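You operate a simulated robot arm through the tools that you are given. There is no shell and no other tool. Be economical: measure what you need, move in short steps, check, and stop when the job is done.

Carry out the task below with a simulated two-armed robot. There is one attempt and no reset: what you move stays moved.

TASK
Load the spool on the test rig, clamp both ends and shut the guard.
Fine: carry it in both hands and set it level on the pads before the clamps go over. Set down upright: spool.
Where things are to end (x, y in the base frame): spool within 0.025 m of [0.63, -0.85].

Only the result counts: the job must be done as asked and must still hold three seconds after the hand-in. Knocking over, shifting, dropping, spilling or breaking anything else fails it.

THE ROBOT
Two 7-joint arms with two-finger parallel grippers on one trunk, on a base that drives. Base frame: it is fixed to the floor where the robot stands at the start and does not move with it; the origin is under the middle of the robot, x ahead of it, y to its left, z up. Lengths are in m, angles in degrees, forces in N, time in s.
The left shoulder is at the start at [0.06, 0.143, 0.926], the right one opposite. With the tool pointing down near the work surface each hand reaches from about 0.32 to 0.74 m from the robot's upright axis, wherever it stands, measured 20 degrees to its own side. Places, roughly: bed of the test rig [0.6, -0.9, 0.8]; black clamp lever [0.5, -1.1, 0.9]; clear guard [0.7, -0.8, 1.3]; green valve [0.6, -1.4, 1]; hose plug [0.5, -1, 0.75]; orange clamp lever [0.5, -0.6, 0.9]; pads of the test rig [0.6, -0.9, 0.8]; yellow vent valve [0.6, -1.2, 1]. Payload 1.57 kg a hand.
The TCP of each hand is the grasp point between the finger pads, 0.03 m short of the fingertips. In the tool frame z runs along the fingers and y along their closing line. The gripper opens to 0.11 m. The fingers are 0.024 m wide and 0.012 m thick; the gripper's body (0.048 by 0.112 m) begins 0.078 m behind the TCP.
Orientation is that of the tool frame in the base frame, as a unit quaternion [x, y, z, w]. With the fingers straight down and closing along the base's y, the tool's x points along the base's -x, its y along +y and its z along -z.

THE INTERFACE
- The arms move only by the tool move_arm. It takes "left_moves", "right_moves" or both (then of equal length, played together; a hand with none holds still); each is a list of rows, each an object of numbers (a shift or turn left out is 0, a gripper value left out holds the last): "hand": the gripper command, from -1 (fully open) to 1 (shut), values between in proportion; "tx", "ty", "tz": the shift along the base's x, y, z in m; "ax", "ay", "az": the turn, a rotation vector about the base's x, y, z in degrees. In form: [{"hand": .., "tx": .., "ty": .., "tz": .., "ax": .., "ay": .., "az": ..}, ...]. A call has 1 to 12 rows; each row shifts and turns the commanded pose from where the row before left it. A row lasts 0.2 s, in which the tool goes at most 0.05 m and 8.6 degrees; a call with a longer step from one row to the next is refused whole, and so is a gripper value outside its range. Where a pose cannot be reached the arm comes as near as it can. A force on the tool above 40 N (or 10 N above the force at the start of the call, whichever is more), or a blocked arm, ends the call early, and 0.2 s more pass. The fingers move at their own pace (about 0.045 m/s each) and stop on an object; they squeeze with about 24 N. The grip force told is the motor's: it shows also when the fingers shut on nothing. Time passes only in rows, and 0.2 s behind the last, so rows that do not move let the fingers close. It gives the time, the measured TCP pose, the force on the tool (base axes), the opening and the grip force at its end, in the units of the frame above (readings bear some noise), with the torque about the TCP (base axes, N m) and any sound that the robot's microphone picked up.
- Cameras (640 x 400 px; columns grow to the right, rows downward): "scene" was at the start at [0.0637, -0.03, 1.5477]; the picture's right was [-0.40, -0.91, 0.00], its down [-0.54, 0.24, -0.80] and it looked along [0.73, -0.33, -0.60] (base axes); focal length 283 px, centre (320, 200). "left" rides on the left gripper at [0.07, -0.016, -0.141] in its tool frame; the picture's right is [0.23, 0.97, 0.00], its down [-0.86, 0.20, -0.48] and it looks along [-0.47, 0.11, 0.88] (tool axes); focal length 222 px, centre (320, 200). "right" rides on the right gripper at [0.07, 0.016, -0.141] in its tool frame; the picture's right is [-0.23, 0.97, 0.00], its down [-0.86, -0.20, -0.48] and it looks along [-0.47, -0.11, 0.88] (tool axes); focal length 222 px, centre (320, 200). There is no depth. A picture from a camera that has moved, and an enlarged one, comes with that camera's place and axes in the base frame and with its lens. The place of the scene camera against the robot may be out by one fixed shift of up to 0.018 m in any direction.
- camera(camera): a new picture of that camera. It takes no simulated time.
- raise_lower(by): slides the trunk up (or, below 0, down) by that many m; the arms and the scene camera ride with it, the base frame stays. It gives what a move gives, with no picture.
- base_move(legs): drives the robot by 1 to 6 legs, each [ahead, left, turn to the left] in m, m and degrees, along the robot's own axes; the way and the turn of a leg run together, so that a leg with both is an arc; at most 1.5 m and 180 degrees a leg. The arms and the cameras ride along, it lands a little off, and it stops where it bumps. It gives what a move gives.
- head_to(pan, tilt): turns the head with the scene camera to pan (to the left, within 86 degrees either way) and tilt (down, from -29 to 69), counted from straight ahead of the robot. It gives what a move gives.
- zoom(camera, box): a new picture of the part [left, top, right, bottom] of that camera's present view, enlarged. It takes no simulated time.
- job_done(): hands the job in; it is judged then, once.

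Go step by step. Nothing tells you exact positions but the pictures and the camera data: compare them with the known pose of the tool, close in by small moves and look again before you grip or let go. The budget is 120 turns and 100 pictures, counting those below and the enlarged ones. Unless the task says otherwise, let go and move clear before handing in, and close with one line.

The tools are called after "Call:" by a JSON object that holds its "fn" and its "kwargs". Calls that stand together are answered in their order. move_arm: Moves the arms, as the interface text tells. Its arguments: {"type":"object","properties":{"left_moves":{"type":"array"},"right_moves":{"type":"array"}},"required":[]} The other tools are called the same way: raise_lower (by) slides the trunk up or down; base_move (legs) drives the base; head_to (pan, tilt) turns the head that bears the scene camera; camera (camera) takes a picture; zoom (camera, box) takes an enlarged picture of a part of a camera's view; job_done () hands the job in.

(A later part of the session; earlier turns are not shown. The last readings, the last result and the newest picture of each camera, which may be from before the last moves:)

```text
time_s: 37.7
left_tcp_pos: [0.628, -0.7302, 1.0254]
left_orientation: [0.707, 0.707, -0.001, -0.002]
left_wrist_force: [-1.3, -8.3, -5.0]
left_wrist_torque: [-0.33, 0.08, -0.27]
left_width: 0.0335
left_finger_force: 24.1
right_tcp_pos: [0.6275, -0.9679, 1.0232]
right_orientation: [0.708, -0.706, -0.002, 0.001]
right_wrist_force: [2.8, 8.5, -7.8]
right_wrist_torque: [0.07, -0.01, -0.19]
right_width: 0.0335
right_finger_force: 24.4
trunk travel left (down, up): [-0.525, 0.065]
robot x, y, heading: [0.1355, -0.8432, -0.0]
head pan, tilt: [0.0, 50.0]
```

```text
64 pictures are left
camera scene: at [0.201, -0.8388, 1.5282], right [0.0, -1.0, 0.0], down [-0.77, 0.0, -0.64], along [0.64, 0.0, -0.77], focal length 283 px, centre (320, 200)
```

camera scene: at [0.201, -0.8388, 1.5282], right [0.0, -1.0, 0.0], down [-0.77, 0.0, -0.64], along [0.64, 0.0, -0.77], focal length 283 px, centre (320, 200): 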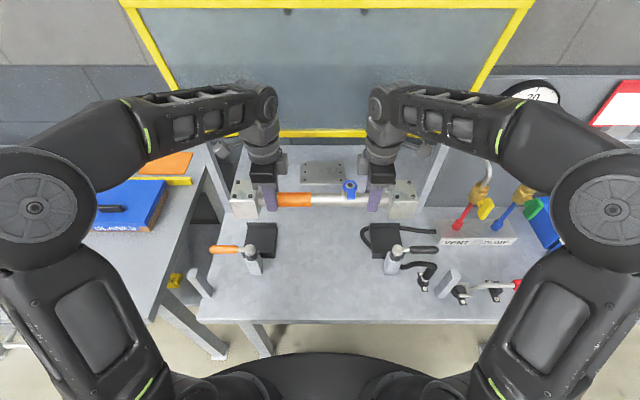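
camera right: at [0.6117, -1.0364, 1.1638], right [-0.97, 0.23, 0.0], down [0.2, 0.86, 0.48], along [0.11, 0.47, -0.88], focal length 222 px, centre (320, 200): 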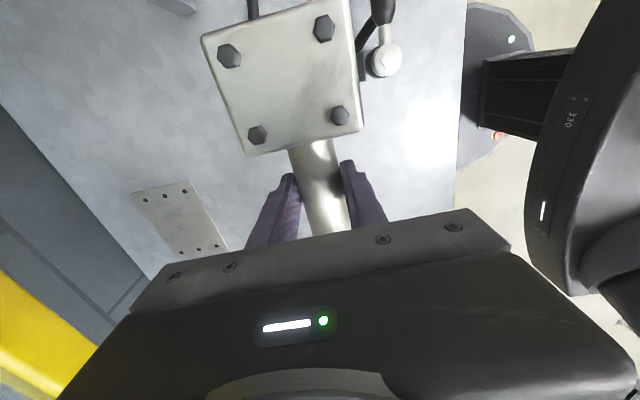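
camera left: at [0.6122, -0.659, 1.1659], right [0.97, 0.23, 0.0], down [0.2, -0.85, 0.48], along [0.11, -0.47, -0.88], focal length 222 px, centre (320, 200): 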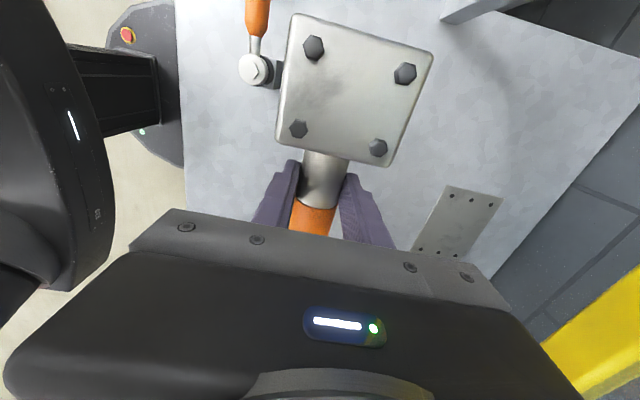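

The pockets are directly under the flanges and lever heads sit at x about 0.55, clear. I descend to z 0.905 and check.

Call:
{"fn": "move_arm", "kwargs": {"left_moves": [{"tx": 0.002, "tz": -0.02}, {"tz": -0.03}, {"tz": -0.03}, {"tz": -0.02}, {"tz": -0.02}], "right_moves": [{"tx": 0.002, "tz": -0.02}, {"tz": -0.03}, {"tz": -0.03}, {"tz": -0.02}, {"tz": -0.02}]}}

Call:
{"fn": "camera", "kwargs": {"camera": "left"}}

Call:
{"fn": "camera", "kwargs": {"camera": "right"}}

Call:
{"fn": "zoom", "kwargs": {"camera": "scene", "box": [200, 180, 450, 310]}}

```text
time_s: 38.9
left_tcp_pos: [0.6297, -0.7299, 0.9025]
left_orientation: [0.707, 0.708, 0.0, -0.001]
left_wrist_force: [-1.1, 5.7, -9.0]
left_wrist_torque: [0.5, -0.01, -0.27]
left_width: 0.0339
left_finger_force: 24.1
right_tcp_pos: [0.6302, -0.9672, 0.9013]
right_orientation: [0.708, -0.706, 0.0, 0.001]
right_wrist_force: [1.5, -5.7, -5.0]
right_wrist_torque: [0.05, 0.01, -0.08]
right_width: 0.0335
right_finger_force: 23.8
trunk travel left (down, up): [-0.525, 0.065]
robot x, y, heading: [0.1376, -0.8448, 0.1]
head pan, tilt: [0.0, 50.0]
```

```text
63 pictures are left
camera left: at [0.6135, -0.6593, 1.0457], right [0.97, 0.23, 0.0], down [0.2, -0.86, 0.48], along [0.11, -0.46, -0.88], focal length 222 px, centre (320, 200)
```

left: 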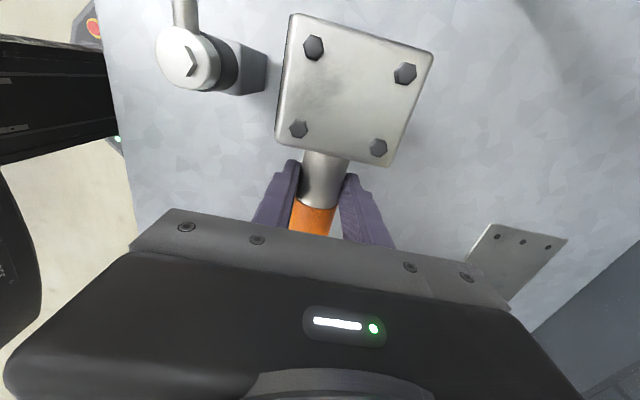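

```text
62 pictures are left
camera right: at [0.6129, -1.0363, 1.0433], right [-0.97, 0.23, 0.0], down [0.2, 0.86, 0.48], along [0.11, 0.47, -0.88], focal length 222 px, centre (320, 200)
```

right: 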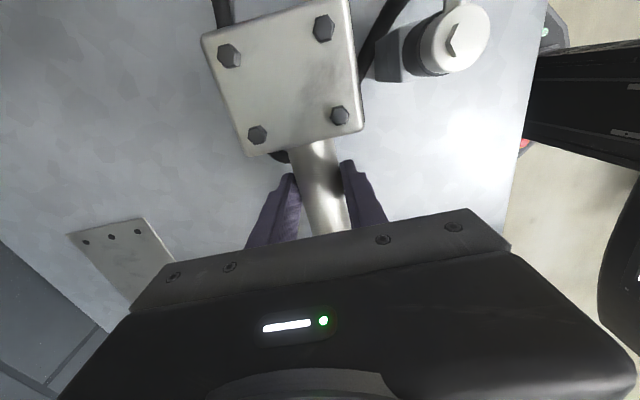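

```text
2.56 times, centred on (325, 245) of scene
camera zoom: at [0.2, -0.8387, 1.5283], right [0.0, -1.0, 0.0], down [-0.77, 0.0, -0.64], along [0.64, 0.0, -0.77], focal length 725 px, centre (307, 85)
```

zoom: 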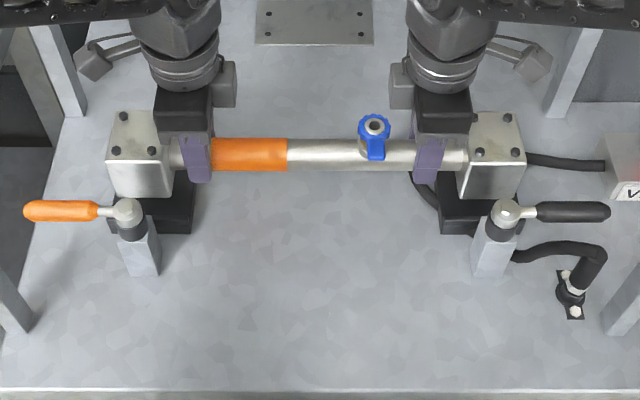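

Flanges are lined up over the pockets. I go down gently in small steps until contact.

Call:
{"fn": "move_arm", "kwargs": {"left_moves": [{"tz": -0.015}, {"tz": -0.01}, {"tz": -0.006}, {"tz": -0.004}], "right_moves": [{"tz": -0.015}, {"tz": -0.01}, {"tz": -0.006}, {"tz": -0.004}]}}

Call:
{"fn": "zoom", "kwargs": {"camera": "scene", "box": [200, 180, 450, 310]}}

```text
time_s: 39.9
left_tcp_pos: [0.6295, -0.7302, 0.8707]
left_orientation: [0.706, 0.709, 0.001, 0.0]
left_wrist_force: [-0.1, 5.9, -1.4]
left_wrist_torque: [-0.29, 0.03, -0.13]
left_width: 0.034
left_finger_force: 24.5
right_tcp_pos: [0.6292, -0.9667, 0.87]
right_orientation: [0.708, -0.706, 0.001, 0.0]
right_wrist_force: [0.3, -6.6, 7.1]
right_wrist_torque: [-0.44, -0.03, -0.03]
right_width: 0.0339
right_finger_force: 24.2
trunk travel left (down, up): [-0.525, 0.065]
robot x, y, heading: [0.1384, -0.8418, 0.0]
head pan, tilt: [0.0, 50.0]
```

```text
2.56 times, centred on (325, 245) of scene
camera zoom: at [0.1977, -0.8386, 1.5288], right [0.0, -1.0, 0.0], down [-0.77, 0.0, -0.64], along [0.64, 0.0, -0.77], focal length 725 px, centre (307, 85)
```

zoom: 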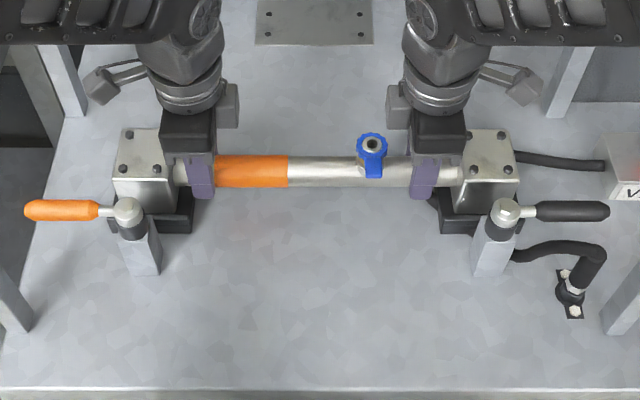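

The spool has touched at z 0.870. I check whether it is in the pockets or sitting on a lip.

Call:
{"fn": "zoom", "kwargs": {"camera": "scene", "box": [232, 220, 282, 280]}}

Call:
{"fn": "zoom", "kwargs": {"camera": "scene", "box": [360, 220, 420, 280]}}

Call:
{"fn": "camera", "kwargs": {"camera": "left"}}

Call:
{"fn": "camera", "kwargs": {"camera": "right"}}

```text
6.67 times, centred on (257, 250) of scene
camera zoom: at [0.1977, -0.8386, 1.5288], right [0.0, -1.0, 0.0], down [-0.77, 0.0, -0.64], along [0.64, 0.0, -0.77], focal length 1888 px, centre (740, -133)
```

zoom: 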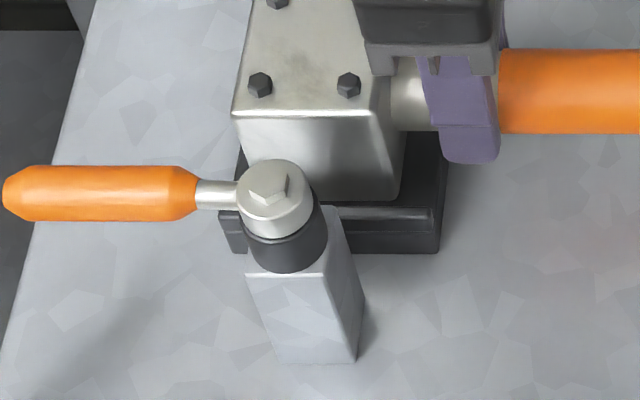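

```text
6.67 times, centred on (390, 250) of scene
camera zoom: at [0.1977, -0.8386, 1.5288], right [0.0, -1.0, 0.0], down [-0.77, 0.0, -0.64], along [0.64, 0.0, -0.77], focal length 1888 px, centre (-147, -133)
```

zoom: 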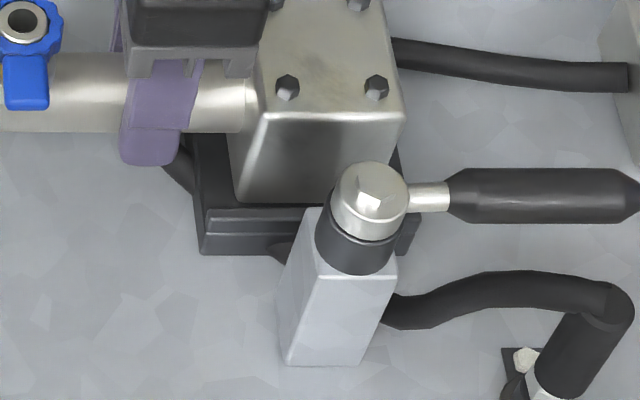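

```text
57 pictures are left
camera left: at [0.6123, -0.659, 1.0126], right [0.97, 0.23, 0.0], down [0.2, -0.85, 0.48], along [0.11, -0.47, -0.88], focal length 222 px, centre (320, 200)
```

left: 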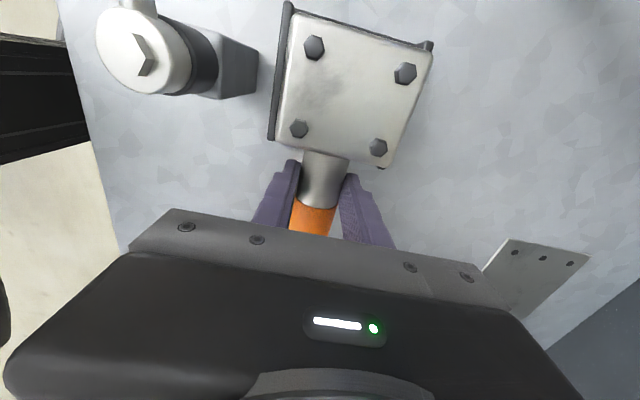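

```text
56 pictures are left
camera right: at [0.6119, -1.0363, 1.011], right [-0.97, 0.23, 0.0], down [0.2, 0.86, 0.48], along [0.11, 0.47, -0.88], focal length 222 px, centre (320, 200)
```

right: 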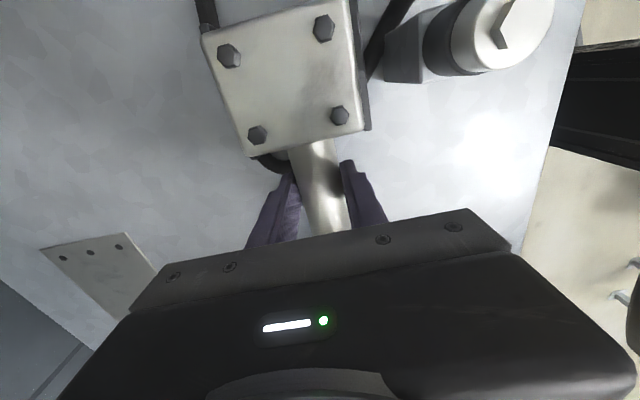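

Contact height matches the pad plates (z about 0.82) and the flange bottoms sit just behind the front lips. I press 1.5 mm more to confirm seating.

Call:
{"fn": "move_arm", "kwargs": {"left_moves": [{"tz": -0.0015}, {}], "right_moves": [{"tz": -0.001}, {}]}}

```text
time_s: 40.5
left_tcp_pos: [0.6298, -0.7311, 0.8708]
left_orientation: [0.706, 0.708, 0.002, 0.001]
left_wrist_force: [2.2, 7.6, 17.6]
left_wrist_torque: [0.13, -0.04, -0.12]
left_width: 0.0338
left_finger_force: 23.8
right_tcp_pos: [0.6293, -0.9669, 0.8701]
right_orientation: [0.708, -0.707, 0.002, -0.001]
right_wrist_force: [5.6, -8.1, 16.1]
right_wrist_torque: [-0.32, -0.08, -0.17]
right_width: 0.0336
right_finger_force: 24.1
trunk travel left (down, up): [-0.525, 0.065]
robot x, y, heading: [0.1404, -0.8446, 0.1]
head pan, tilt: [0.0, 50.0]
```

Firm on both pads and level. I ease the press and open both hands together, then look.

Call:
{"fn": "move_arm", "kwargs": {"left_moves": [{"tz": 0.001}, {"hand": 0.2}, {"hand": -0.3}, {"hand": -1}, {}, {}, {}, {}], "right_moves": [{"tz": 0.0007}, {"hand": 0.2}, {"hand": -0.3}, {"hand": -1}, {}, {}, {}, {}]}}

Call:
{"fn": "camera", "kwargs": {"camera": "left"}}

Call:
{"fn": "camera", "kwargs": {"camera": "right"}}

```text
time_s: 42.3
left_tcp_pos: [0.629, -0.7305, 0.87]
left_orientation: [0.707, 0.708, -0.001, 0.0]
left_wrist_force: [0.6, -0.6, -0.4]
left_wrist_torque: [-0.01, 0.01, -0.01]
left_width: 0.1097
left_finger_force: 0.0
right_tcp_pos: [0.6281, -0.9672, 0.8689]
right_orientation: [0.707, -0.707, 0.0, 0.0]
right_wrist_force: [-0.1, 0.3, 0.7]
right_wrist_torque: [-0.02, 0.03, -0.04]
right_width: 0.1102
right_finger_force: 0.1
trunk travel left (down, up): [-0.525, 0.065]
robot x, y, heading: [0.1362, -0.8454, 0.1]
head pan, tilt: [0.0, 50.0]
```

```text
55 pictures are left
camera left: at [0.6122, -0.6593, 1.0114], right [0.97, 0.23, 0.0], down [0.2, -0.85, 0.48], along [0.11, -0.47, -0.88], focal length 222 px, centre (320, 200)
```

left: 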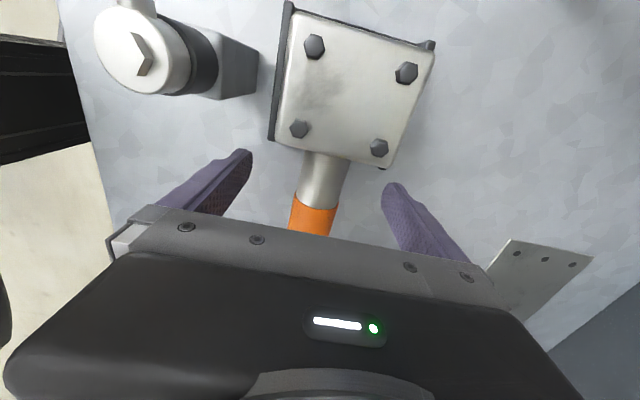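

```text
54 pictures are left
camera right: at [0.6116, -1.0365, 1.0096], right [-0.97, 0.23, 0.0], down [0.2, 0.86, 0.48], along [0.11, 0.47, -0.88], focal length 222 px, centre (320, 200)
```

right: 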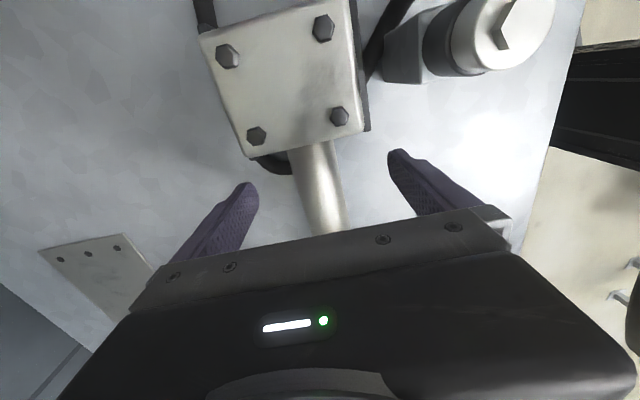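

The spool stays put after release. I lift both hands clear and bring the left hand where its camera looks down on the orange lever.

Call:
{"fn": "move_arm", "kwargs": {"left_moves": [{"tz": 0.03}, {"tz": 0.05}, {"tz": 0.05}, {"tz": 0.05}, {"ty": 0.03, "tx": -0.03}, {"ty": 0.03, "tx": -0.03}], "right_moves": [{"tz": 0.03}, {"tz": 0.05}, {"tz": 0.05}, {"tz": 0.05}, {"ty": -0.03, "tx": -0.03}, {"ty": -0.03, "tx": -0.03}]}}

Call:
{"fn": "camera", "kwargs": {"camera": "left"}}

Call:
{"fn": "camera", "kwargs": {"camera": "right"}}

Call:
{"fn": "camera", "kwargs": {"camera": "scene"}}

```text
time_s: 43.7
left_tcp_pos: [0.5675, -0.6682, 1.051]
left_orientation: [0.707, 0.707, 0.0, 0.0]
left_wrist_force: [0.3, -0.4, 0.7]
left_wrist_torque: [-0.03, -0.03, -0.03]
left_width: 0.1099
left_finger_force: 0.0
right_tcp_pos: [0.5655, -1.0275, 1.0505]
right_orientation: [0.708, -0.707, 0.001, -0.001]
right_wrist_force: [-0.8, 0.2, 0.0]
right_wrist_torque: [0.02, -0.01, 0.01]
right_width: 0.1101
right_finger_force: 0.1
trunk travel left (down, up): [-0.525, 0.065]
robot x, y, heading: [0.1357, -0.8434, 0.1]
head pan, tilt: [0.0, 50.0]
```

```text
53 pictures are left
camera left: at [0.5507, -0.5976, 1.1922], right [0.97, 0.23, 0.0], down [0.2, -0.85, 0.48], along [0.11, -0.47, -0.88], focal length 222 px, centre (320, 200)
```

left: 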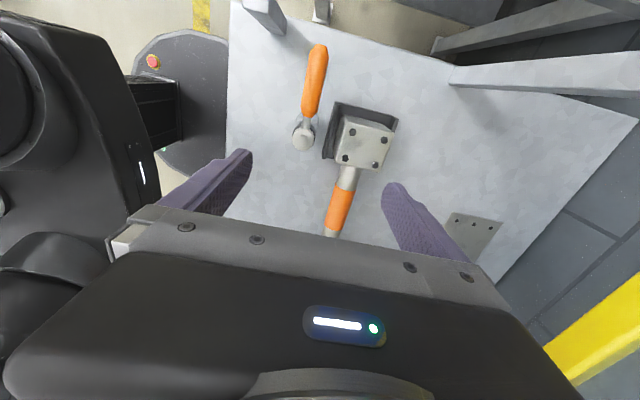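

```text
52 pictures are left
camera right: at [0.5493, -1.0957, 1.1905], right [-0.97, 0.23, 0.0], down [0.2, 0.86, 0.48], along [0.11, 0.47, -0.88], focal length 222 px, centre (320, 200)
```

right: 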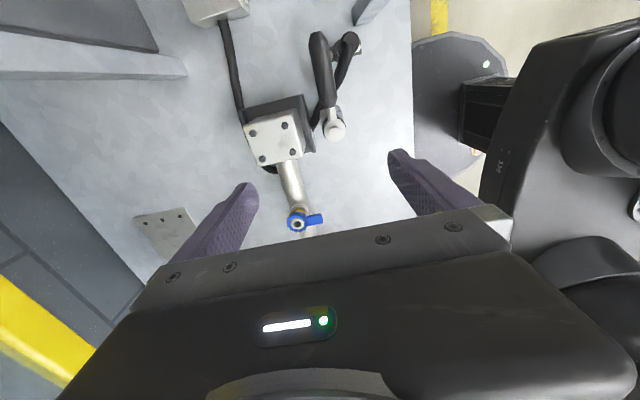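

```text
51 pictures are left
camera scene: at [0.1964, -0.8387, 1.5284], right [0.0, -1.0, 0.0], down [-0.77, 0.0, -0.64], along [0.64, 0.0, -0.77], focal length 283 px, centre (320, 200)
```

scene: 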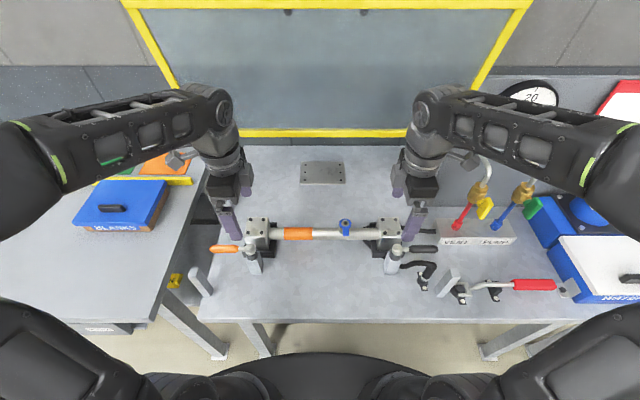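

Orange lever: pivot about (0.547, -0.664), handle to y about -0.57, z about 0.91. I close the left fingers and place them on the near side of the handle to push it round over the flange.

Call:
{"fn": "move_arm", "kwargs": {"left_moves": [{"hand": 1, "tx": -0.028, "ty": 0.038}, {"tx": -0.028, "ty": 0.037}, {}, {}, {}, {}, {"tz": -0.05}, {"tz": -0.03}, {"tz": -0.02}]}}

Call:
{"fn": "camera", "kwargs": {"camera": "left"}}

Call:
{"fn": "zoom", "kwargs": {"camera": "scene", "box": [170, 180, 310, 310]}}

```text
time_s: 45.7
left_tcp_pos: [0.5122, -0.5956, 0.9487]
left_orientation: [0.707, 0.708, -0.001, -0.001]
left_wrist_force: [-0.1, 0.5, 0.5]
left_wrist_torque: [-0.01, 0.0, -0.03]
left_width: 0.0002
left_finger_force: 20.8
right_tcp_pos: [0.5676, -1.0264, 1.0494]
right_orientation: [0.707, -0.707, -0.001, 0.001]
right_wrist_force: [0.7, -0.2, 0.3]
right_wrist_torque: [0.0, 0.0, 0.02]
right_width: 0.11
right_finger_force: 0.0
trunk travel left (down, up): [-0.525, 0.065]
robot x, y, heading: [0.1373, -0.8445, 0.2]
head pan, tilt: [0.0, 50.0]
```

```text
50 pictures are left
camera left: at [0.496, -0.5236, 1.0905], right [0.97, 0.23, 0.0], down [0.2, -0.85, 0.48], along [0.11, -0.47, -0.88], focal length 222 px, centre (320, 200)
```

left: 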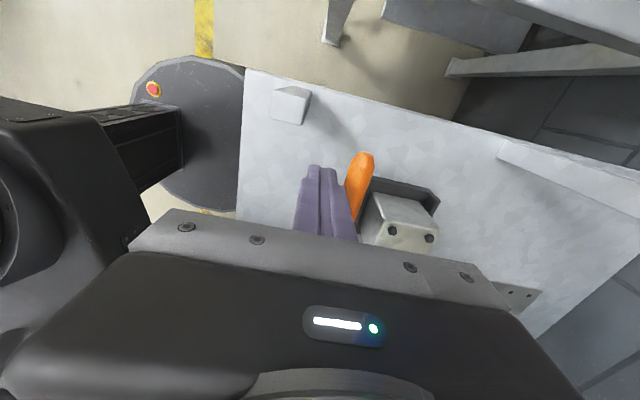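

```text
3.08 times, centred on (240, 245) of scene
camera zoom: at [0.1984, -0.8387, 1.5283], right [0.0, -1.0, 0.0], down [-0.77, 0.0, -0.64], along [0.64, 0.0, -0.77], focal length 871 px, centre (566, 62)
```

zoom: 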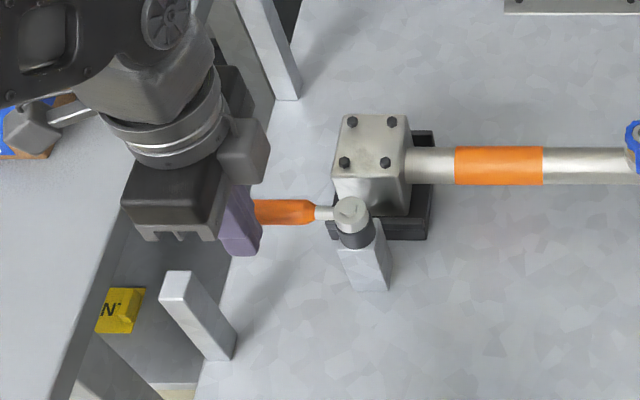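

The fingertips stand just in front of the handle. I lower to z 0.932 and push the first 45° of the arc.

Call:
{"fn": "move_arm", "kwargs": {"left_moves": [{"tz": -0.016}, {"tx": 0.013, "ty": 0.001}, {"tx": 0.019, "ty": 0.003}, {"tx": 0.019, "ty": -0.001}, {"tx": 0.018, "ty": -0.007}]}}

Call:
{"fn": "zoom", "kwargs": {"camera": "scene", "box": [170, 180, 310, 310]}}

```text
time_s: 46.9
left_tcp_pos: [0.5818, -0.5995, 0.9339]
left_orientation: [0.707, 0.707, 0.0, -0.001]
left_wrist_force: [-1.1, 1.1, -1.9]
left_wrist_torque: [0.02, 0.02, 0.02]
left_width: 0.0001
left_finger_force: 21.5
right_tcp_pos: [0.5687, -1.0257, 1.0488]
right_orientation: [0.707, -0.707, 0.0, 0.0]
right_wrist_force: [-0.4, -0.4, -0.3]
right_wrist_torque: [0.02, -0.02, -0.03]
right_width: 0.11
right_finger_force: 0.1
trunk travel left (down, up): [-0.525, 0.065]
robot x, y, heading: [0.1363, -0.8432, -0.1]
head pan, tilt: [0.0, 50.0]
```

```text
3.08 times, centred on (240, 245) of scene
camera zoom: at [0.1984, -0.8389, 1.5283], right [0.0, -1.0, 0.0], down [-0.77, 0.0, -0.64], along [0.64, 0.0, -0.77], focal length 871 px, centre (566, 62)
```

zoom: 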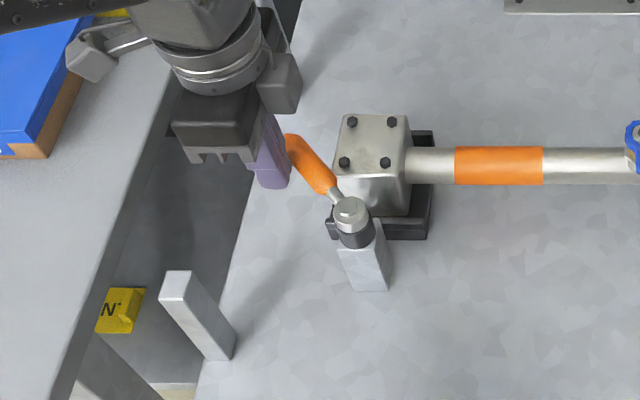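

The lever swings freely. I continue the arc to 90° in small steps.

Call:
{"fn": "move_arm", "kwargs": {"left_moves": [{"tx": 0.015, "ty": -0.0105}, {"tx": 0.006, "ty": -0.007}, {"tx": 0.006, "ty": -0.007}, {"tx": 0.004, "ty": -0.008}, {"tx": 0.004, "ty": -0.009}]}}

Call:
{"fn": "zoom", "kwargs": {"camera": "scene", "box": [170, 180, 310, 310]}}

```text
time_s: 48.1
left_tcp_pos: [0.6168, -0.6416, 0.9345]
left_orientation: [0.707, 0.708, 0.0, -0.001]
left_wrist_force: [0.0, 1.1, 0.6]
left_wrist_torque: [0.05, 0.02, 0.0]
left_width: 0.0
left_finger_force: 21.4
right_tcp_pos: [0.5674, -1.0267, 1.0493]
right_orientation: [0.708, -0.707, 0.0, 0.001]
right_wrist_force: [-0.3, 0.6, 0.1]
right_wrist_torque: [0.05, 0.0, 0.0]
right_width: 0.11
right_finger_force: 0.0
trunk travel left (down, up): [-0.525, 0.065]
robot x, y, heading: [0.1371, -0.8431, 0.3]
head pan, tilt: [0.0, 50.0]
```

```text
3.08 times, centred on (240, 245) of scene
camera zoom: at [0.1982, -0.8388, 1.5283], right [0.0, -1.0, 0.0], down [-0.77, 0.0, -0.64], along [0.64, 0.0, -0.77], focal length 871 px, centre (566, 62)
```

zoom: 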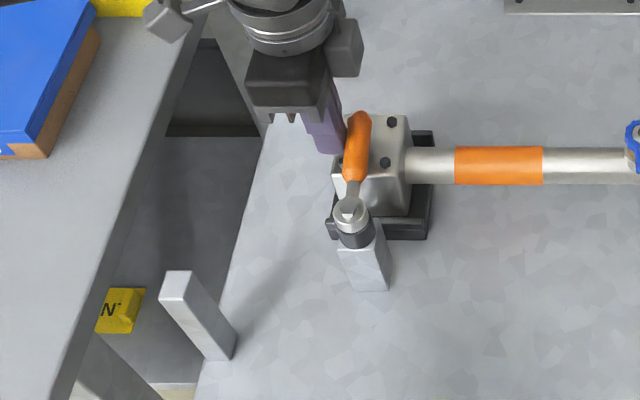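

The lever now lies over the flange, near 88°. I push a little further to find its end stop.

Call:
{"fn": "move_arm", "kwargs": {"left_moves": [{"ty": -0.004}, {"ty": -0.004}, {"ty": -0.004}]}}

Call:
{"fn": "zoom", "kwargs": {"camera": "scene", "box": [210, 180, 310, 280]}}

```text
time_s: 48.9
left_tcp_pos: [0.6184, -0.6452, 0.934]
left_orientation: [0.704, 0.71, 0.001, -0.001]
left_wrist_force: [3.9, 29.3, 7.2]
left_wrist_torque: [0.52, 0.13, 0.05]
left_width: 0.0
left_finger_force: 20.8
right_tcp_pos: [0.5672, -1.0229, 1.0487]
right_orientation: [0.708, -0.706, 0.0, 0.001]
right_wrist_force: [0.9, 0.0, 0.5]
right_wrist_torque: [-0.01, 0.01, -0.01]
right_width: 0.1101
right_finger_force: 0.0
trunk travel left (down, up): [-0.525, 0.065]
robot x, y, heading: [0.1357, -0.8456, 0.0]
head pan, tilt: [0.0, 50.0]
```

```text
4.00 times, centred on (260, 230) of scene
camera zoom: at [0.1982, -0.8348, 1.5285], right [0.0, -1.0, 0.0], down [-0.77, 0.0, -0.64], along [0.64, 0.0, -0.77], focal length 1133 px, centre (560, 80)
```

zoom: 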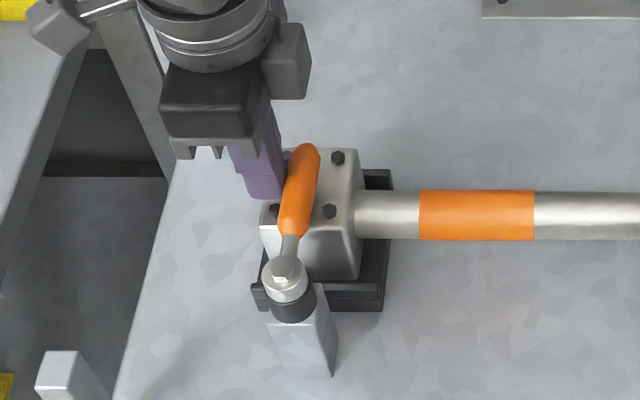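

The orange lever reached its stop (29 N). I back the left hand off and up, and set the right closed fingers in front of the black lever the same way, staying above the hose elbow.

Call:
{"fn": "move_arm", "kwargs": {"left_moves": [{"ty": 0.012}, {"ty": 0.01}, {"tz": 0.04}, {"tz": 0.04}, {"tz": 0.04}, {"ty": 0.04, "tx": -0.04}, {"ty": 0.04, "tx": -0.04}, {}, {}], "right_moves": [{"hand": 1, "tx": -0.03, "ty": -0.035}, {"tx": -0.029, "ty": -0.035}, {}, {}, {}, {}, {"tz": -0.04}, {"tz": -0.03}, {"tz": -0.02}]}}

Call:
{"fn": "camera", "kwargs": {"camera": "right"}}

Call:
{"fn": "zoom", "kwargs": {"camera": "scene", "box": [210, 180, 480, 310]}}

```text
refused: row 6 steps farther than a row can; nothing moved
```

```text
45 pictures are left
camera right: at [0.5514, -1.092, 1.1904], right [-0.97, 0.22, 0.0], down [0.2, 0.86, 0.48], along [0.11, 0.46, -0.88], focal length 222 px, centre (320, 200)
```

right: 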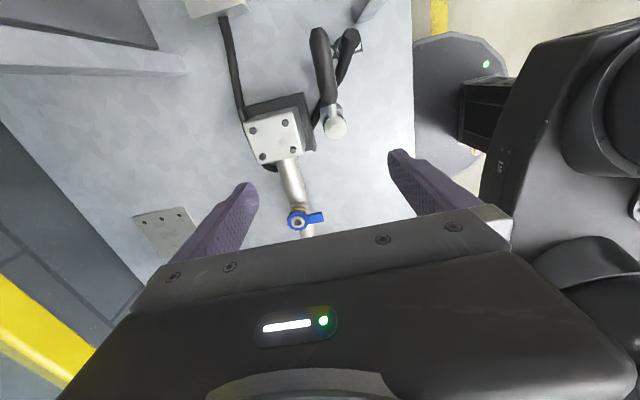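

```text
2.37 times, centred on (345, 245) of scene
camera zoom: at [0.1982, -0.8348, 1.5285], right [0.0, -1.0, 0.0], down [-0.77, 0.0, -0.64], along [0.64, 0.0, -0.77], focal length 671 px, centre (261, 93)
```

zoom: 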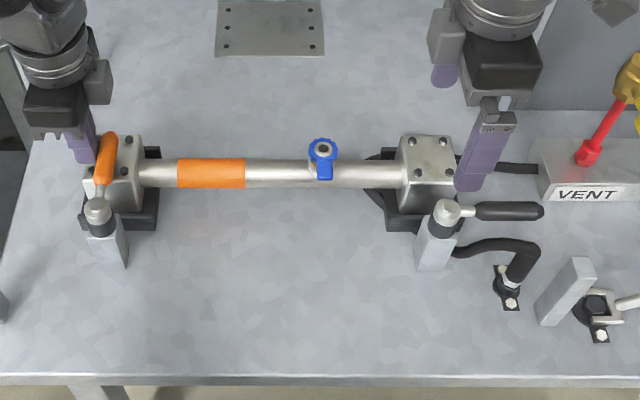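

The move was refused for a step too long (0.057 m); I repeat it with shorter sideways steps.

Call:
{"fn": "move_arm", "kwargs": {"left_moves": [{"ty": 0.012}, {"ty": 0.01}, {"tz": 0.04}, {"tz": 0.04}, {"tz": 0.04}, {"ty": 0.03, "tx": -0.03}, {"ty": 0.03, "tx": -0.03}, {}, {}], "right_moves": [{"hand": 1, "tx": -0.03, "ty": -0.035}, {"tx": -0.029, "ty": -0.037}, {}, {}, {}, {}, {"tz": -0.04}, {"tz": -0.03}, {"tz": -0.02}]}}

Call:
{"fn": "camera", "kwargs": {"camera": "right"}}

Call:
{"fn": "zoom", "kwargs": {"camera": "scene", "box": [210, 180, 480, 310]}}

```text
time_s: 50.9
left_tcp_pos: [0.5573, -0.5709, 1.0544]
left_orientation: [0.707, 0.707, -0.001, -0.001]
left_wrist_force: [0.8, -0.7, -0.1]
left_wrist_torque: [-0.03, -0.03, -0.01]
left_width: 0.0002
left_finger_force: 22.0
right_tcp_pos: [0.509, -1.1005, 0.9594]
right_orientation: [0.708, -0.706, 0.0, 0.001]
right_wrist_force: [0.7, -1.1, -0.2]
right_wrist_torque: [0.02, 0.02, -0.01]
right_width: 0.0
right_finger_force: 21.0
trunk travel left (down, up): [-0.525, 0.065]
robot x, y, heading: [0.1342, -0.8472, 0.5]
head pan, tilt: [0.0, 50.0]
```

```text
43 pictures are left
camera right: at [0.4924, -1.1691, 1.0997], right [-0.97, 0.23, 0.0], down [0.2, 0.86, 0.48], along [0.11, 0.47, -0.88], focal length 222 px, centre (320, 200)
```

right: 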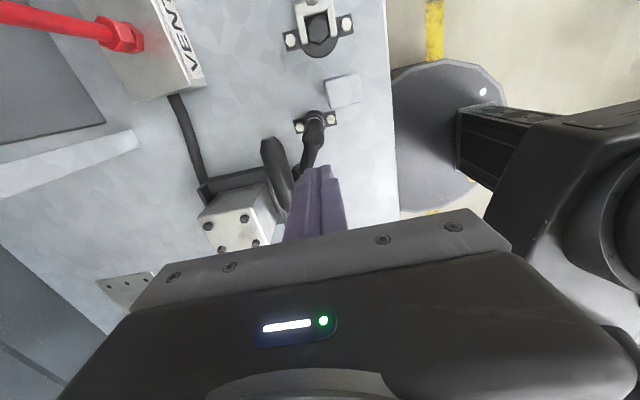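

```text
2.37 times, centred on (345, 245) of scene
camera zoom: at [0.1982, -0.8388, 1.5284], right [0.0, -1.0, 0.0], down [-0.77, 0.0, -0.64], along [0.64, 0.0, -0.77], focal length 671 px, centre (261, 93)
```

zoom: 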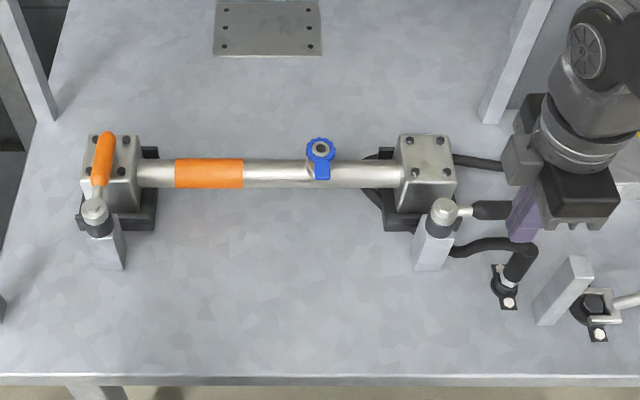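

Spool and orange clamp hold; the right fingers are in front of the black handle and inboard of the hose elbow. I lower and push the first 45°.

Call:
{"fn": "move_arm", "kwargs": {"right_moves": [{"tz": -0.023, "ty": 0.003}, {"tx": 0.015}, {"tx": 0.016, "ty": -0.004}, {"tx": 0.017, "ty": 0.001}, {"tx": 0.016, "ty": 0.005}]}}

Call:
{"fn": "zoom", "kwargs": {"camera": "scene", "box": [330, 180, 480, 310]}}

```text
time_s: 52.1
left_tcp_pos: [0.5574, -0.5703, 1.0537]
left_orientation: [0.707, 0.707, -0.001, 0.0]
left_wrist_force: [-0.6, 0.2, -0.2]
left_wrist_torque: [-0.01, -0.02, 0.03]
left_width: 0.0
left_finger_force: 21.3
right_tcp_pos: [0.5738, -1.0947, 0.9339]
right_orientation: [0.708, -0.706, 0.001, 0.0]
right_wrist_force: [-1.4, -0.4, -1.4]
right_wrist_torque: [-0.03, 0.04, 0.0]
right_width: 0.0
right_finger_force: 21.0
trunk travel left (down, up): [-0.525, 0.065]
robot x, y, heading: [0.1404, -0.8438, 0.1]
head pan, tilt: [0.0, 50.0]
```

```text
3.08 times, centred on (405, 245) of scene
camera zoom: at [0.1982, -0.8388, 1.5283], right [0.0, -1.0, 0.0], down [-0.77, 0.0, -0.64], along [0.64, 0.0, -0.77], focal length 871 px, centre (58, 62)
```

zoom: 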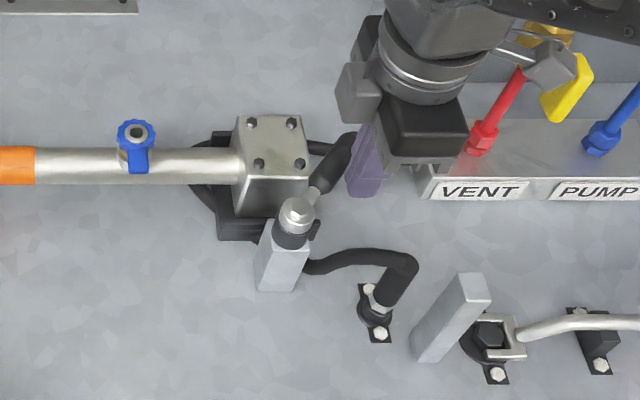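

The black lever swings freely too. I carry on to 90° and its stop.

Call:
{"fn": "move_arm", "kwargs": {"right_moves": [{"tx": 0.014, "ty": 0.009}, {"tx": 0.006, "ty": 0.006}, {"tx": 0.005, "ty": 0.006}, {"tx": 0.004, "ty": 0.007}, {"tx": 0.004, "ty": 0.008}, {"ty": 0.004}, {"ty": 0.004}, {"ty": 0.003}]}}

Call:
{"fn": "zoom", "kwargs": {"camera": "scene", "box": [330, 180, 480, 310]}}

```text
time_s: 53.8
left_tcp_pos: [0.558, -0.5711, 1.054]
left_orientation: [0.707, 0.707, 0.0, 0.0]
left_wrist_force: [0.4, 0.7, -0.9]
left_wrist_torque: [-0.06, 0.02, -0.04]
left_width: 0.0001
left_finger_force: 21.2
right_tcp_pos: [0.6063, -1.0604, 0.937]
right_orientation: [-0.703, 0.711, -0.004, -0.004]
right_wrist_force: [-0.2, -10.8, 1.5]
right_wrist_torque: [-0.24, 0.18, 0.02]
right_width: 0.0002
right_finger_force: 21.5
trunk travel left (down, up): [-0.525, 0.065]
robot x, y, heading: [0.1353, -0.8432, -0.2]
head pan, tilt: [0.0, 50.0]
stopped in row 8 (right hand): the force on the tool passed its limit (the readings are from after the stop); the commanded pose is now the measured one
```

```text
3.08 times, centred on (405, 245) of scene
camera zoom: at [0.1981, -0.8388, 1.5282], right [0.0, -1.0, 0.0], down [-0.77, 0.0, -0.64], along [0.64, 0.0, -0.77], focal length 871 px, centre (58, 62)
```

zoom: 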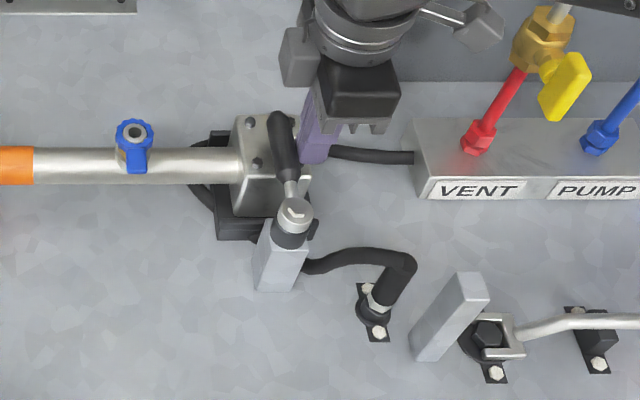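

Both clamps are at their stops over the flanges. I withdraw the right hand, bring both hands back and up out of the way, and look at the guard.

Call:
{"fn": "move_arm", "kwargs": {"right_moves": [{"ty": -0.015}, {"ty": -0.01}, {"tz": 0.04}, {"tz": 0.04}, {"tz": 0.04}, {"tx": -0.04}, {"tx": -0.04}, {"tx": -0.04}, {"tx": -0.04}], "left_moves": [{}, {}, {}, {}, {}, {"tx": -0.04}, {"tx": -0.04}, {"tx": -0.04}, {"tx": -0.02}]}}

Call:
{"fn": "base_move", "kwargs": {"legs": [[-0.25, 0, 0]]}}

Call:
{"fn": "head_to", "kwargs": {"pan": 0, "tilt": 22}}

Call:
{"fn": "camera", "kwargs": {"camera": "scene"}}

```text
time_s: 55.8
left_tcp_pos: [0.417, -0.571, 1.0553]
left_orientation: [0.706, 0.708, 0.0, 0.001]
left_wrist_force: [0.1, 0.6, 0.1]
left_wrist_torque: [0.0, -0.03, 0.01]
left_width: 0.0001
left_finger_force: 20.8
right_tcp_pos: [0.4457, -1.0827, 1.0578]
right_orientation: [-0.705, 0.709, -0.004, -0.002]
right_wrist_force: [-0.4, 0.4, -0.5]
right_wrist_torque: [-0.03, -0.04, -0.01]
right_width: 0.0
right_finger_force: 21.7
trunk travel left (down, up): [-0.525, 0.065]
robot x, y, heading: [0.1418, -0.8425, 0.1]
head pan, tilt: [0.0, 50.0]
```

```text
time_s: 57.6
left_tcp_pos: [0.1683, -0.5714, 1.0563]
left_orientation: [0.707, 0.707, 0.0, 0.0]
left_wrist_force: [-0.5, -0.9, -0.3]
left_wrist_torque: [-0.02, -0.06, -0.02]
left_width: 0.0
left_finger_force: 21.2
right_tcp_pos: [0.1978, -1.0826, 1.0575]
right_orientation: [-0.705, 0.709, -0.004, -0.002]
right_wrist_force: [-1.1, -0.5, -0.4]
right_wrist_torque: [-0.01, 0.0, -0.03]
right_width: 0.0
right_finger_force: 21.1
trunk travel left (down, up): [-0.525, 0.065]
robot x, y, heading: [-0.1107, -0.842, -0.0]
head pan, tilt: [0.0, 50.0]
```

```text
time_s: 58.5
left_tcp_pos: [0.1695, -0.5712, 1.0537]
left_orientation: [0.706, 0.708, -0.001, -0.001]
left_wrist_force: [-0.8, 0.0, -0.1]
left_wrist_torque: [-0.02, -0.03, -0.01]
left_width: 0.0
left_finger_force: 21.6
right_tcp_pos: [0.1977, -1.0827, 1.0561]
right_orientation: [-0.705, 0.709, -0.004, -0.003]
right_wrist_force: [-0.8, -0.1, -0.4]
right_wrist_torque: [-0.04, -0.02, 0.01]
right_width: 0.0
right_finger_force: 20.7
trunk travel left (down, up): [-0.525, 0.065]
robot x, y, heading: [-0.1118, -0.8461, -0.1]
head pan, tilt: [0.0, 22.0]
```

```text
39 pictures are left
camera scene: at [-0.0346, -0.8396, 1.5706], right [0.0, -1.0, 0.0], down [-0.38, 0.0, -0.93], along [0.93, 0.0, -0.38], focal length 283 px, centre (320, 200)
```

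scene: 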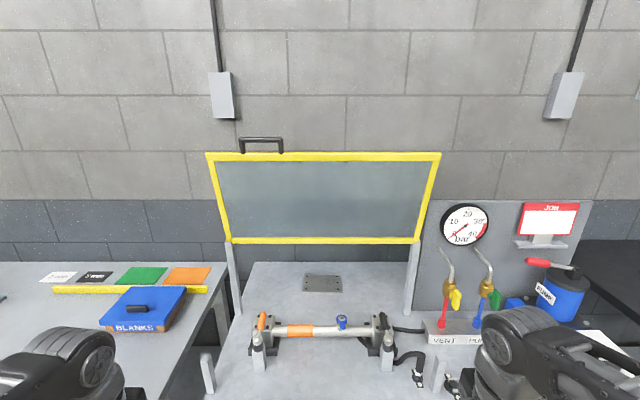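

Both clamps are over the flanges. Guard: hinge near (0.775, z 1.10), top bar near (0.70, z 1.40), handle around y -0.685. I need the handle's place exactly, so I take enlarged views from two trunk heights.

Call:
{"fn": "zoom", "kwargs": {"camera": "scene", "box": [200, 125, 300, 255]}}

Call:
{"fn": "raise_lower", "kwargs": {"by": -0.25}}

Call:
{"fn": "head_to", "kwargs": {"pan": 0, "tilt": -5}}

Call:
{"fn": "camera", "kwargs": {"camera": "scene"}}

```text
3.08 times, centred on (250, 190) of scene
camera zoom: at [-0.0346, -0.8396, 1.5706], right [0.0, -1.0, 0.0], down [-0.38, 0.0, -0.93], along [0.93, 0.0, -0.38], focal length 871 px, centre (535, 231)
```

zoom: 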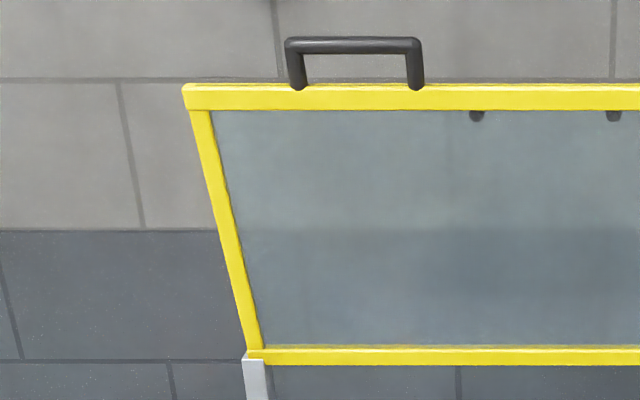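

```text
time_s: 61.1
left_tcp_pos: [0.1696, -0.5703, 0.8049]
left_orientation: [0.707, 0.708, -0.001, 0.0]
left_wrist_force: [-0.2, -0.1, 0.6]
left_wrist_torque: [0.0, -0.01, 0.02]
left_width: 0.0
left_finger_force: 21.0
right_tcp_pos: [0.1994, -1.0836, 0.8076]
right_orientation: [-0.705, 0.709, -0.003, -0.002]
right_wrist_force: [0.1, 0.1, -0.2]
right_wrist_torque: [-0.02, -0.02, -0.02]
right_width: 0.0002
right_finger_force: 20.9
trunk travel left (down, up): [-0.275, 0.315]
robot x, y, heading: [-0.1135, -0.8462, -0.0]
head pan, tilt: [0.0, 22.0]
```

```text
time_s: 62.0
left_tcp_pos: [0.17, -0.5708, 0.8051]
left_orientation: [0.707, 0.707, 0.0, 0.0]
left_wrist_force: [-0.5, 0.6, 0.0]
left_wrist_torque: [-0.01, -0.02, 0.0]
left_width: 0.0001
left_finger_force: 21.9
right_tcp_pos: [0.1984, -1.0829, 0.8076]
right_orientation: [-0.705, 0.709, -0.003, -0.003]
right_wrist_force: [0.4, -0.9, -0.7]
right_wrist_torque: [0.02, 0.02, -0.03]
right_width: 0.0
right_finger_force: 21.6
trunk travel left (down, up): [-0.275, 0.315]
robot x, y, heading: [-0.1098, -0.848, 0.2]
head pan, tilt: [0.0, -5.0]
```

```text
37 pictures are left
camera scene: at [-0.0399, -0.8396, 1.3639], right [0.0, -1.0, 0.0], down [0.09, 0.0, -1.0], along [1.0, 0.0, 0.09], focal length 283 px, centre (320, 200)
```

scene: 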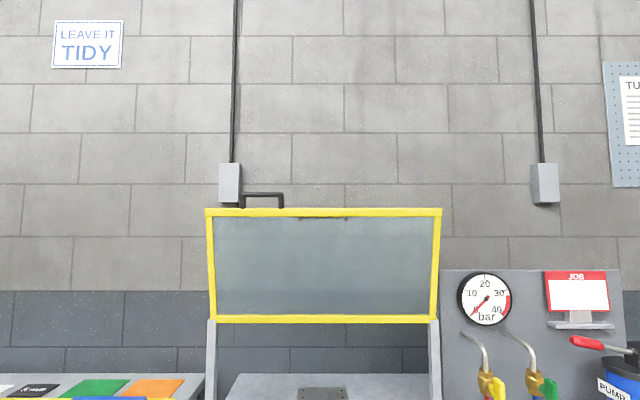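

Handle bar triangulates to about (0.685, y -0.69, z 1.443), in the panel's plane, with hinge near (0.765, z 1.10). I raise the trunk fully and turn the left hand to point forward, fingers closing up and down.

Call:
{"fn": "raise_lower", "kwargs": {"by": 0.315}}

Call:
{"fn": "move_arm", "kwargs": {"left_moves": [{"tx": 0.03, "tz": 0.03, "hand": -0.3}, {"tx": 0.03, "tz": 0.03, "ay": -8.5}, {"tx": 0.03, "tz": 0.03, "ay": -8.5}, {"tx": 0.03, "tz": 0.03, "ay": -8.5}, {"tx": 0.03, "tz": 0.02, "ay": -8.5}, {"tx": 0.03, "tz": 0.02, "ay": -8.5}, {"tz": 0.02, "ay": -8.5}, {"tz": 0.02, "ay": -8.5}, {"ay": -8.5}, {"ay": -8.5}, {"ay": -8.5}, {"ay": -5}]}}

Call:
{"fn": "head_to", "kwargs": {"pan": 0, "tilt": 20}}

Call:
{"fn": "camera", "kwargs": {"camera": "scene"}}

```text
time_s: 65.1
left_tcp_pos: [0.1687, -0.5703, 1.1201]
left_orientation: [0.707, 0.707, -0.001, -0.001]
left_wrist_force: [-0.7, 0.3, 0.5]
left_wrist_torque: [-0.01, -0.01, 0.01]
left_width: 0.0
left_finger_force: 21.1
right_tcp_pos: [0.1977, -1.0829, 1.1232]
right_orientation: [-0.705, 0.709, -0.004, -0.003]
right_wrist_force: [0.9, -0.4, -0.1]
right_wrist_torque: [0.01, -0.03, 0.01]
right_width: 0.0
right_finger_force: 20.9
trunk travel left (down, up): [-0.59, 0.0]
robot x, y, heading: [-0.1124, -0.8478, 0.1]
head pan, tilt: [0.0, -5.0]
```

```text
time_s: 67.7
left_tcp_pos: [0.3542, -0.5703, 1.3216]
left_orientation: [0.5, 0.501, 0.498, 0.5]
left_wrist_force: [-0.3, 0.7, -0.3]
left_wrist_torque: [0.04, -0.01, -0.02]
left_width: 0.0716
left_finger_force: 0.1
left hand out of reach, approached as far as the arm can: row 12
right_tcp_pos: [0.1995, -1.0837, 1.1224]
right_orientation: [-0.705, 0.709, -0.003, -0.003]
right_wrist_force: [-0.4, 0.2, 0.8]
right_wrist_torque: [-0.03, 0.03, -0.01]
right_width: 0.0
right_finger_force: 21.0
trunk travel left (down, up): [-0.59, 0.0]
robot x, y, heading: [-0.1118, -0.8409, 0.4]
head pan, tilt: [0.0, -5.0]
```

```text
time_s: 68.6
left_tcp_pos: [0.3528, -0.5698, 1.3227]
left_orientation: [0.5, 0.501, 0.499, 0.499]
left_wrist_force: [0.5, -0.1, -0.1]
left_wrist_torque: [-0.01, 0.02, -0.02]
left_width: 0.0714
left_finger_force: 0.1
right_tcp_pos: [0.1981, -1.0834, 1.1214]
right_orientation: [-0.705, 0.71, -0.004, -0.003]
right_wrist_force: [0.4, -0.6, 0.7]
right_wrist_torque: [-0.01, -0.01, 0.01]
right_width: 0.0001
right_finger_force: 21.2
trunk travel left (down, up): [-0.59, 0.0]
robot x, y, heading: [-0.114, -0.8457, 0.2]
head pan, tilt: [0.0, 20.0]
```

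```text
36 pictures are left
camera scene: at [-0.0343, -0.8395, 1.639], right [0.0, -1.0, 0.0], down [-0.34, 0.0, -0.94], along [0.94, 0.0, -0.34], focal length 283 px, centre (320, 200)
```

scene: 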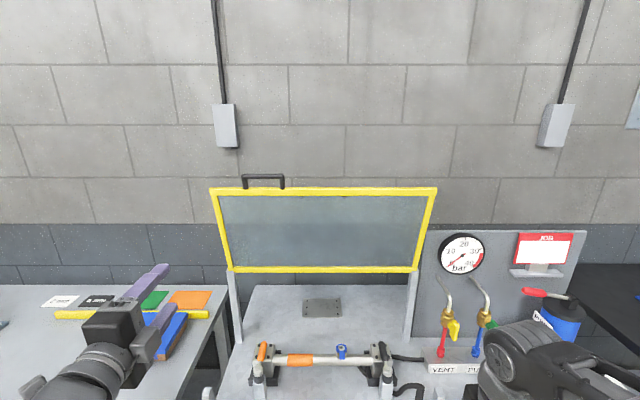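

The left hand points forward well. I shift it to y -0.69, z 1.44 while still far from the guard.

Call:
{"fn": "move_arm", "kwargs": {"left_moves": [{"ty": -0.03, "tz": 0.03}, {"ty": -0.03, "tz": 0.03}, {"ty": -0.03, "tz": 0.03}, {"ty": -0.03, "tz": 0.03}]}}

Call:
{"fn": "base_move", "kwargs": {"legs": [[0.2, 0, 0]]}}

Call:
{"fn": "camera", "kwargs": {"camera": "left"}}

Call:
{"fn": "camera", "kwargs": {"camera": "scene"}}

```text
time_s: 69.6
left_tcp_pos: [0.3516, -0.6922, 1.4428]
left_orientation: [0.499, 0.501, 0.499, 0.5]
left_wrist_force: [-1.0, 0.4, 0.0]
left_wrist_torque: [0.0, 0.01, 0.0]
left_width: 0.0715
left_finger_force: 0.1
right_tcp_pos: [0.1981, -1.0843, 1.1217]
right_orientation: [-0.705, 0.709, -0.003, -0.001]
right_wrist_force: [-0.1, 1.1, -0.2]
right_wrist_torque: [0.02, 0.02, -0.01]
right_width: 0.0
right_finger_force: 20.8
trunk travel left (down, up): [-0.59, 0.0]
robot x, y, heading: [-0.112, -0.8418, -0.0]
head pan, tilt: [0.0, 20.0]
```

```text
time_s: 71.2
left_tcp_pos: [0.5536, -0.69, 1.4427]
left_orientation: [0.5, 0.502, 0.498, 0.5]
left_wrist_force: [0.2, 0.9, 0.1]
left_wrist_torque: [0.01, -0.04, 0.0]
left_width: 0.0714
left_finger_force: 0.1
right_tcp_pos: [0.3978, -1.0831, 1.1222]
right_orientation: [-0.705, 0.709, -0.004, -0.003]
right_wrist_force: [0.4, -0.2, 0.2]
right_wrist_torque: [0.02, -0.02, 0.0]
right_width: 0.0
right_finger_force: 21.7
trunk travel left (down, up): [-0.59, 0.0]
robot x, y, heading: [0.0854, -0.845, -0.0]
head pan, tilt: [0.0, 20.0]
```

```text
35 pictures are left
camera left: at [0.4113, -0.619, 1.4265], right [0.0, 0.23, 0.97], down [-0.48, -0.86, 0.2], along [0.88, -0.47, 0.11], focal length 222 px, centre (320, 200)
```

left: 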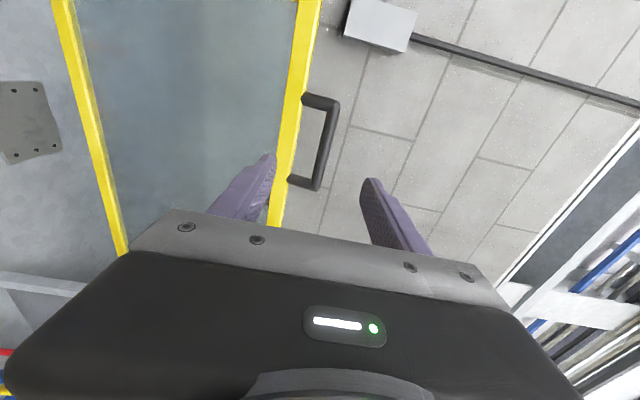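

```text
34 pictures are left
camera scene: at [0.1662, -0.8394, 1.6388], right [0.0, -1.0, 0.0], down [-0.34, 0.0, -0.94], along [0.94, 0.0, -0.34], focal length 283 px, centre (320, 200)
```

scene: 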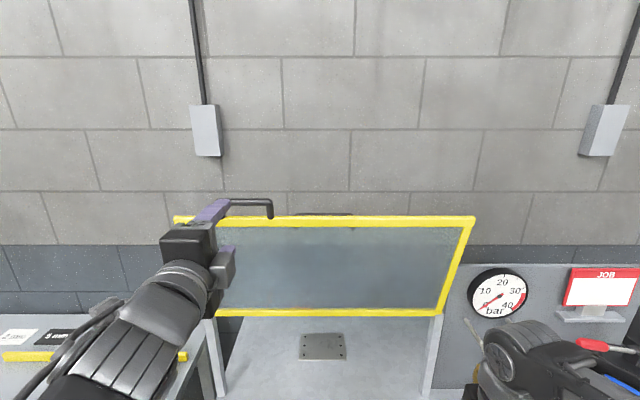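

The wrist view puts the handle bar at y about -0.692, z 1.450, with a gap of about 33 mm under it. I narrow the fingers to 36 mm, raise TCP to z 1.455 and advance so the lower finger enters the gap.

Call:
{"fn": "move_arm", "kwargs": {"left_moves": [{"hand": 0.345, "tz": 0.012}, {}, {}, {"tx": 0.03}, {"tx": 0.03}]}}

Call:
{"fn": "camera", "kwargs": {"camera": "left"}}

```text
time_s: 72.4
left_tcp_pos: [0.6125, -0.6895, 1.4542]
left_orientation: [0.5, 0.5, 0.499, 0.5]
left_wrist_force: [-0.5, 1.0, -0.1]
left_wrist_torque: [0.01, 0.02, -0.02]
left_width: 0.0364
left_finger_force: 0.0
right_tcp_pos: [0.3975, -1.0825, 1.1218]
right_orientation: [-0.705, 0.709, -0.003, -0.002]
right_wrist_force: [0.5, -0.7, 0.6]
right_wrist_torque: [0.0, 0.02, 0.0]
right_width: 0.0001
right_finger_force: 21.6
trunk travel left (down, up): [-0.59, 0.0]
robot x, y, heading: [0.087, -0.8473, 0.2]
head pan, tilt: [0.0, 20.0]
```

```text
33 pictures are left
camera left: at [0.4711, -0.6189, 1.4381], right [0.0, 0.23, 0.97], down [-0.48, -0.86, 0.2], along [0.88, -0.47, 0.11], focal length 222 px, centre (320, 200)
```

left: 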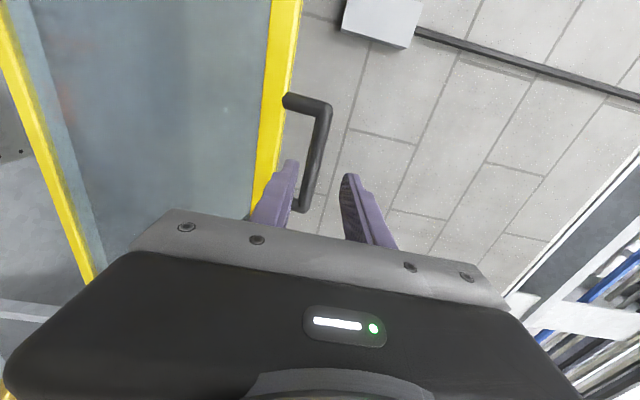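

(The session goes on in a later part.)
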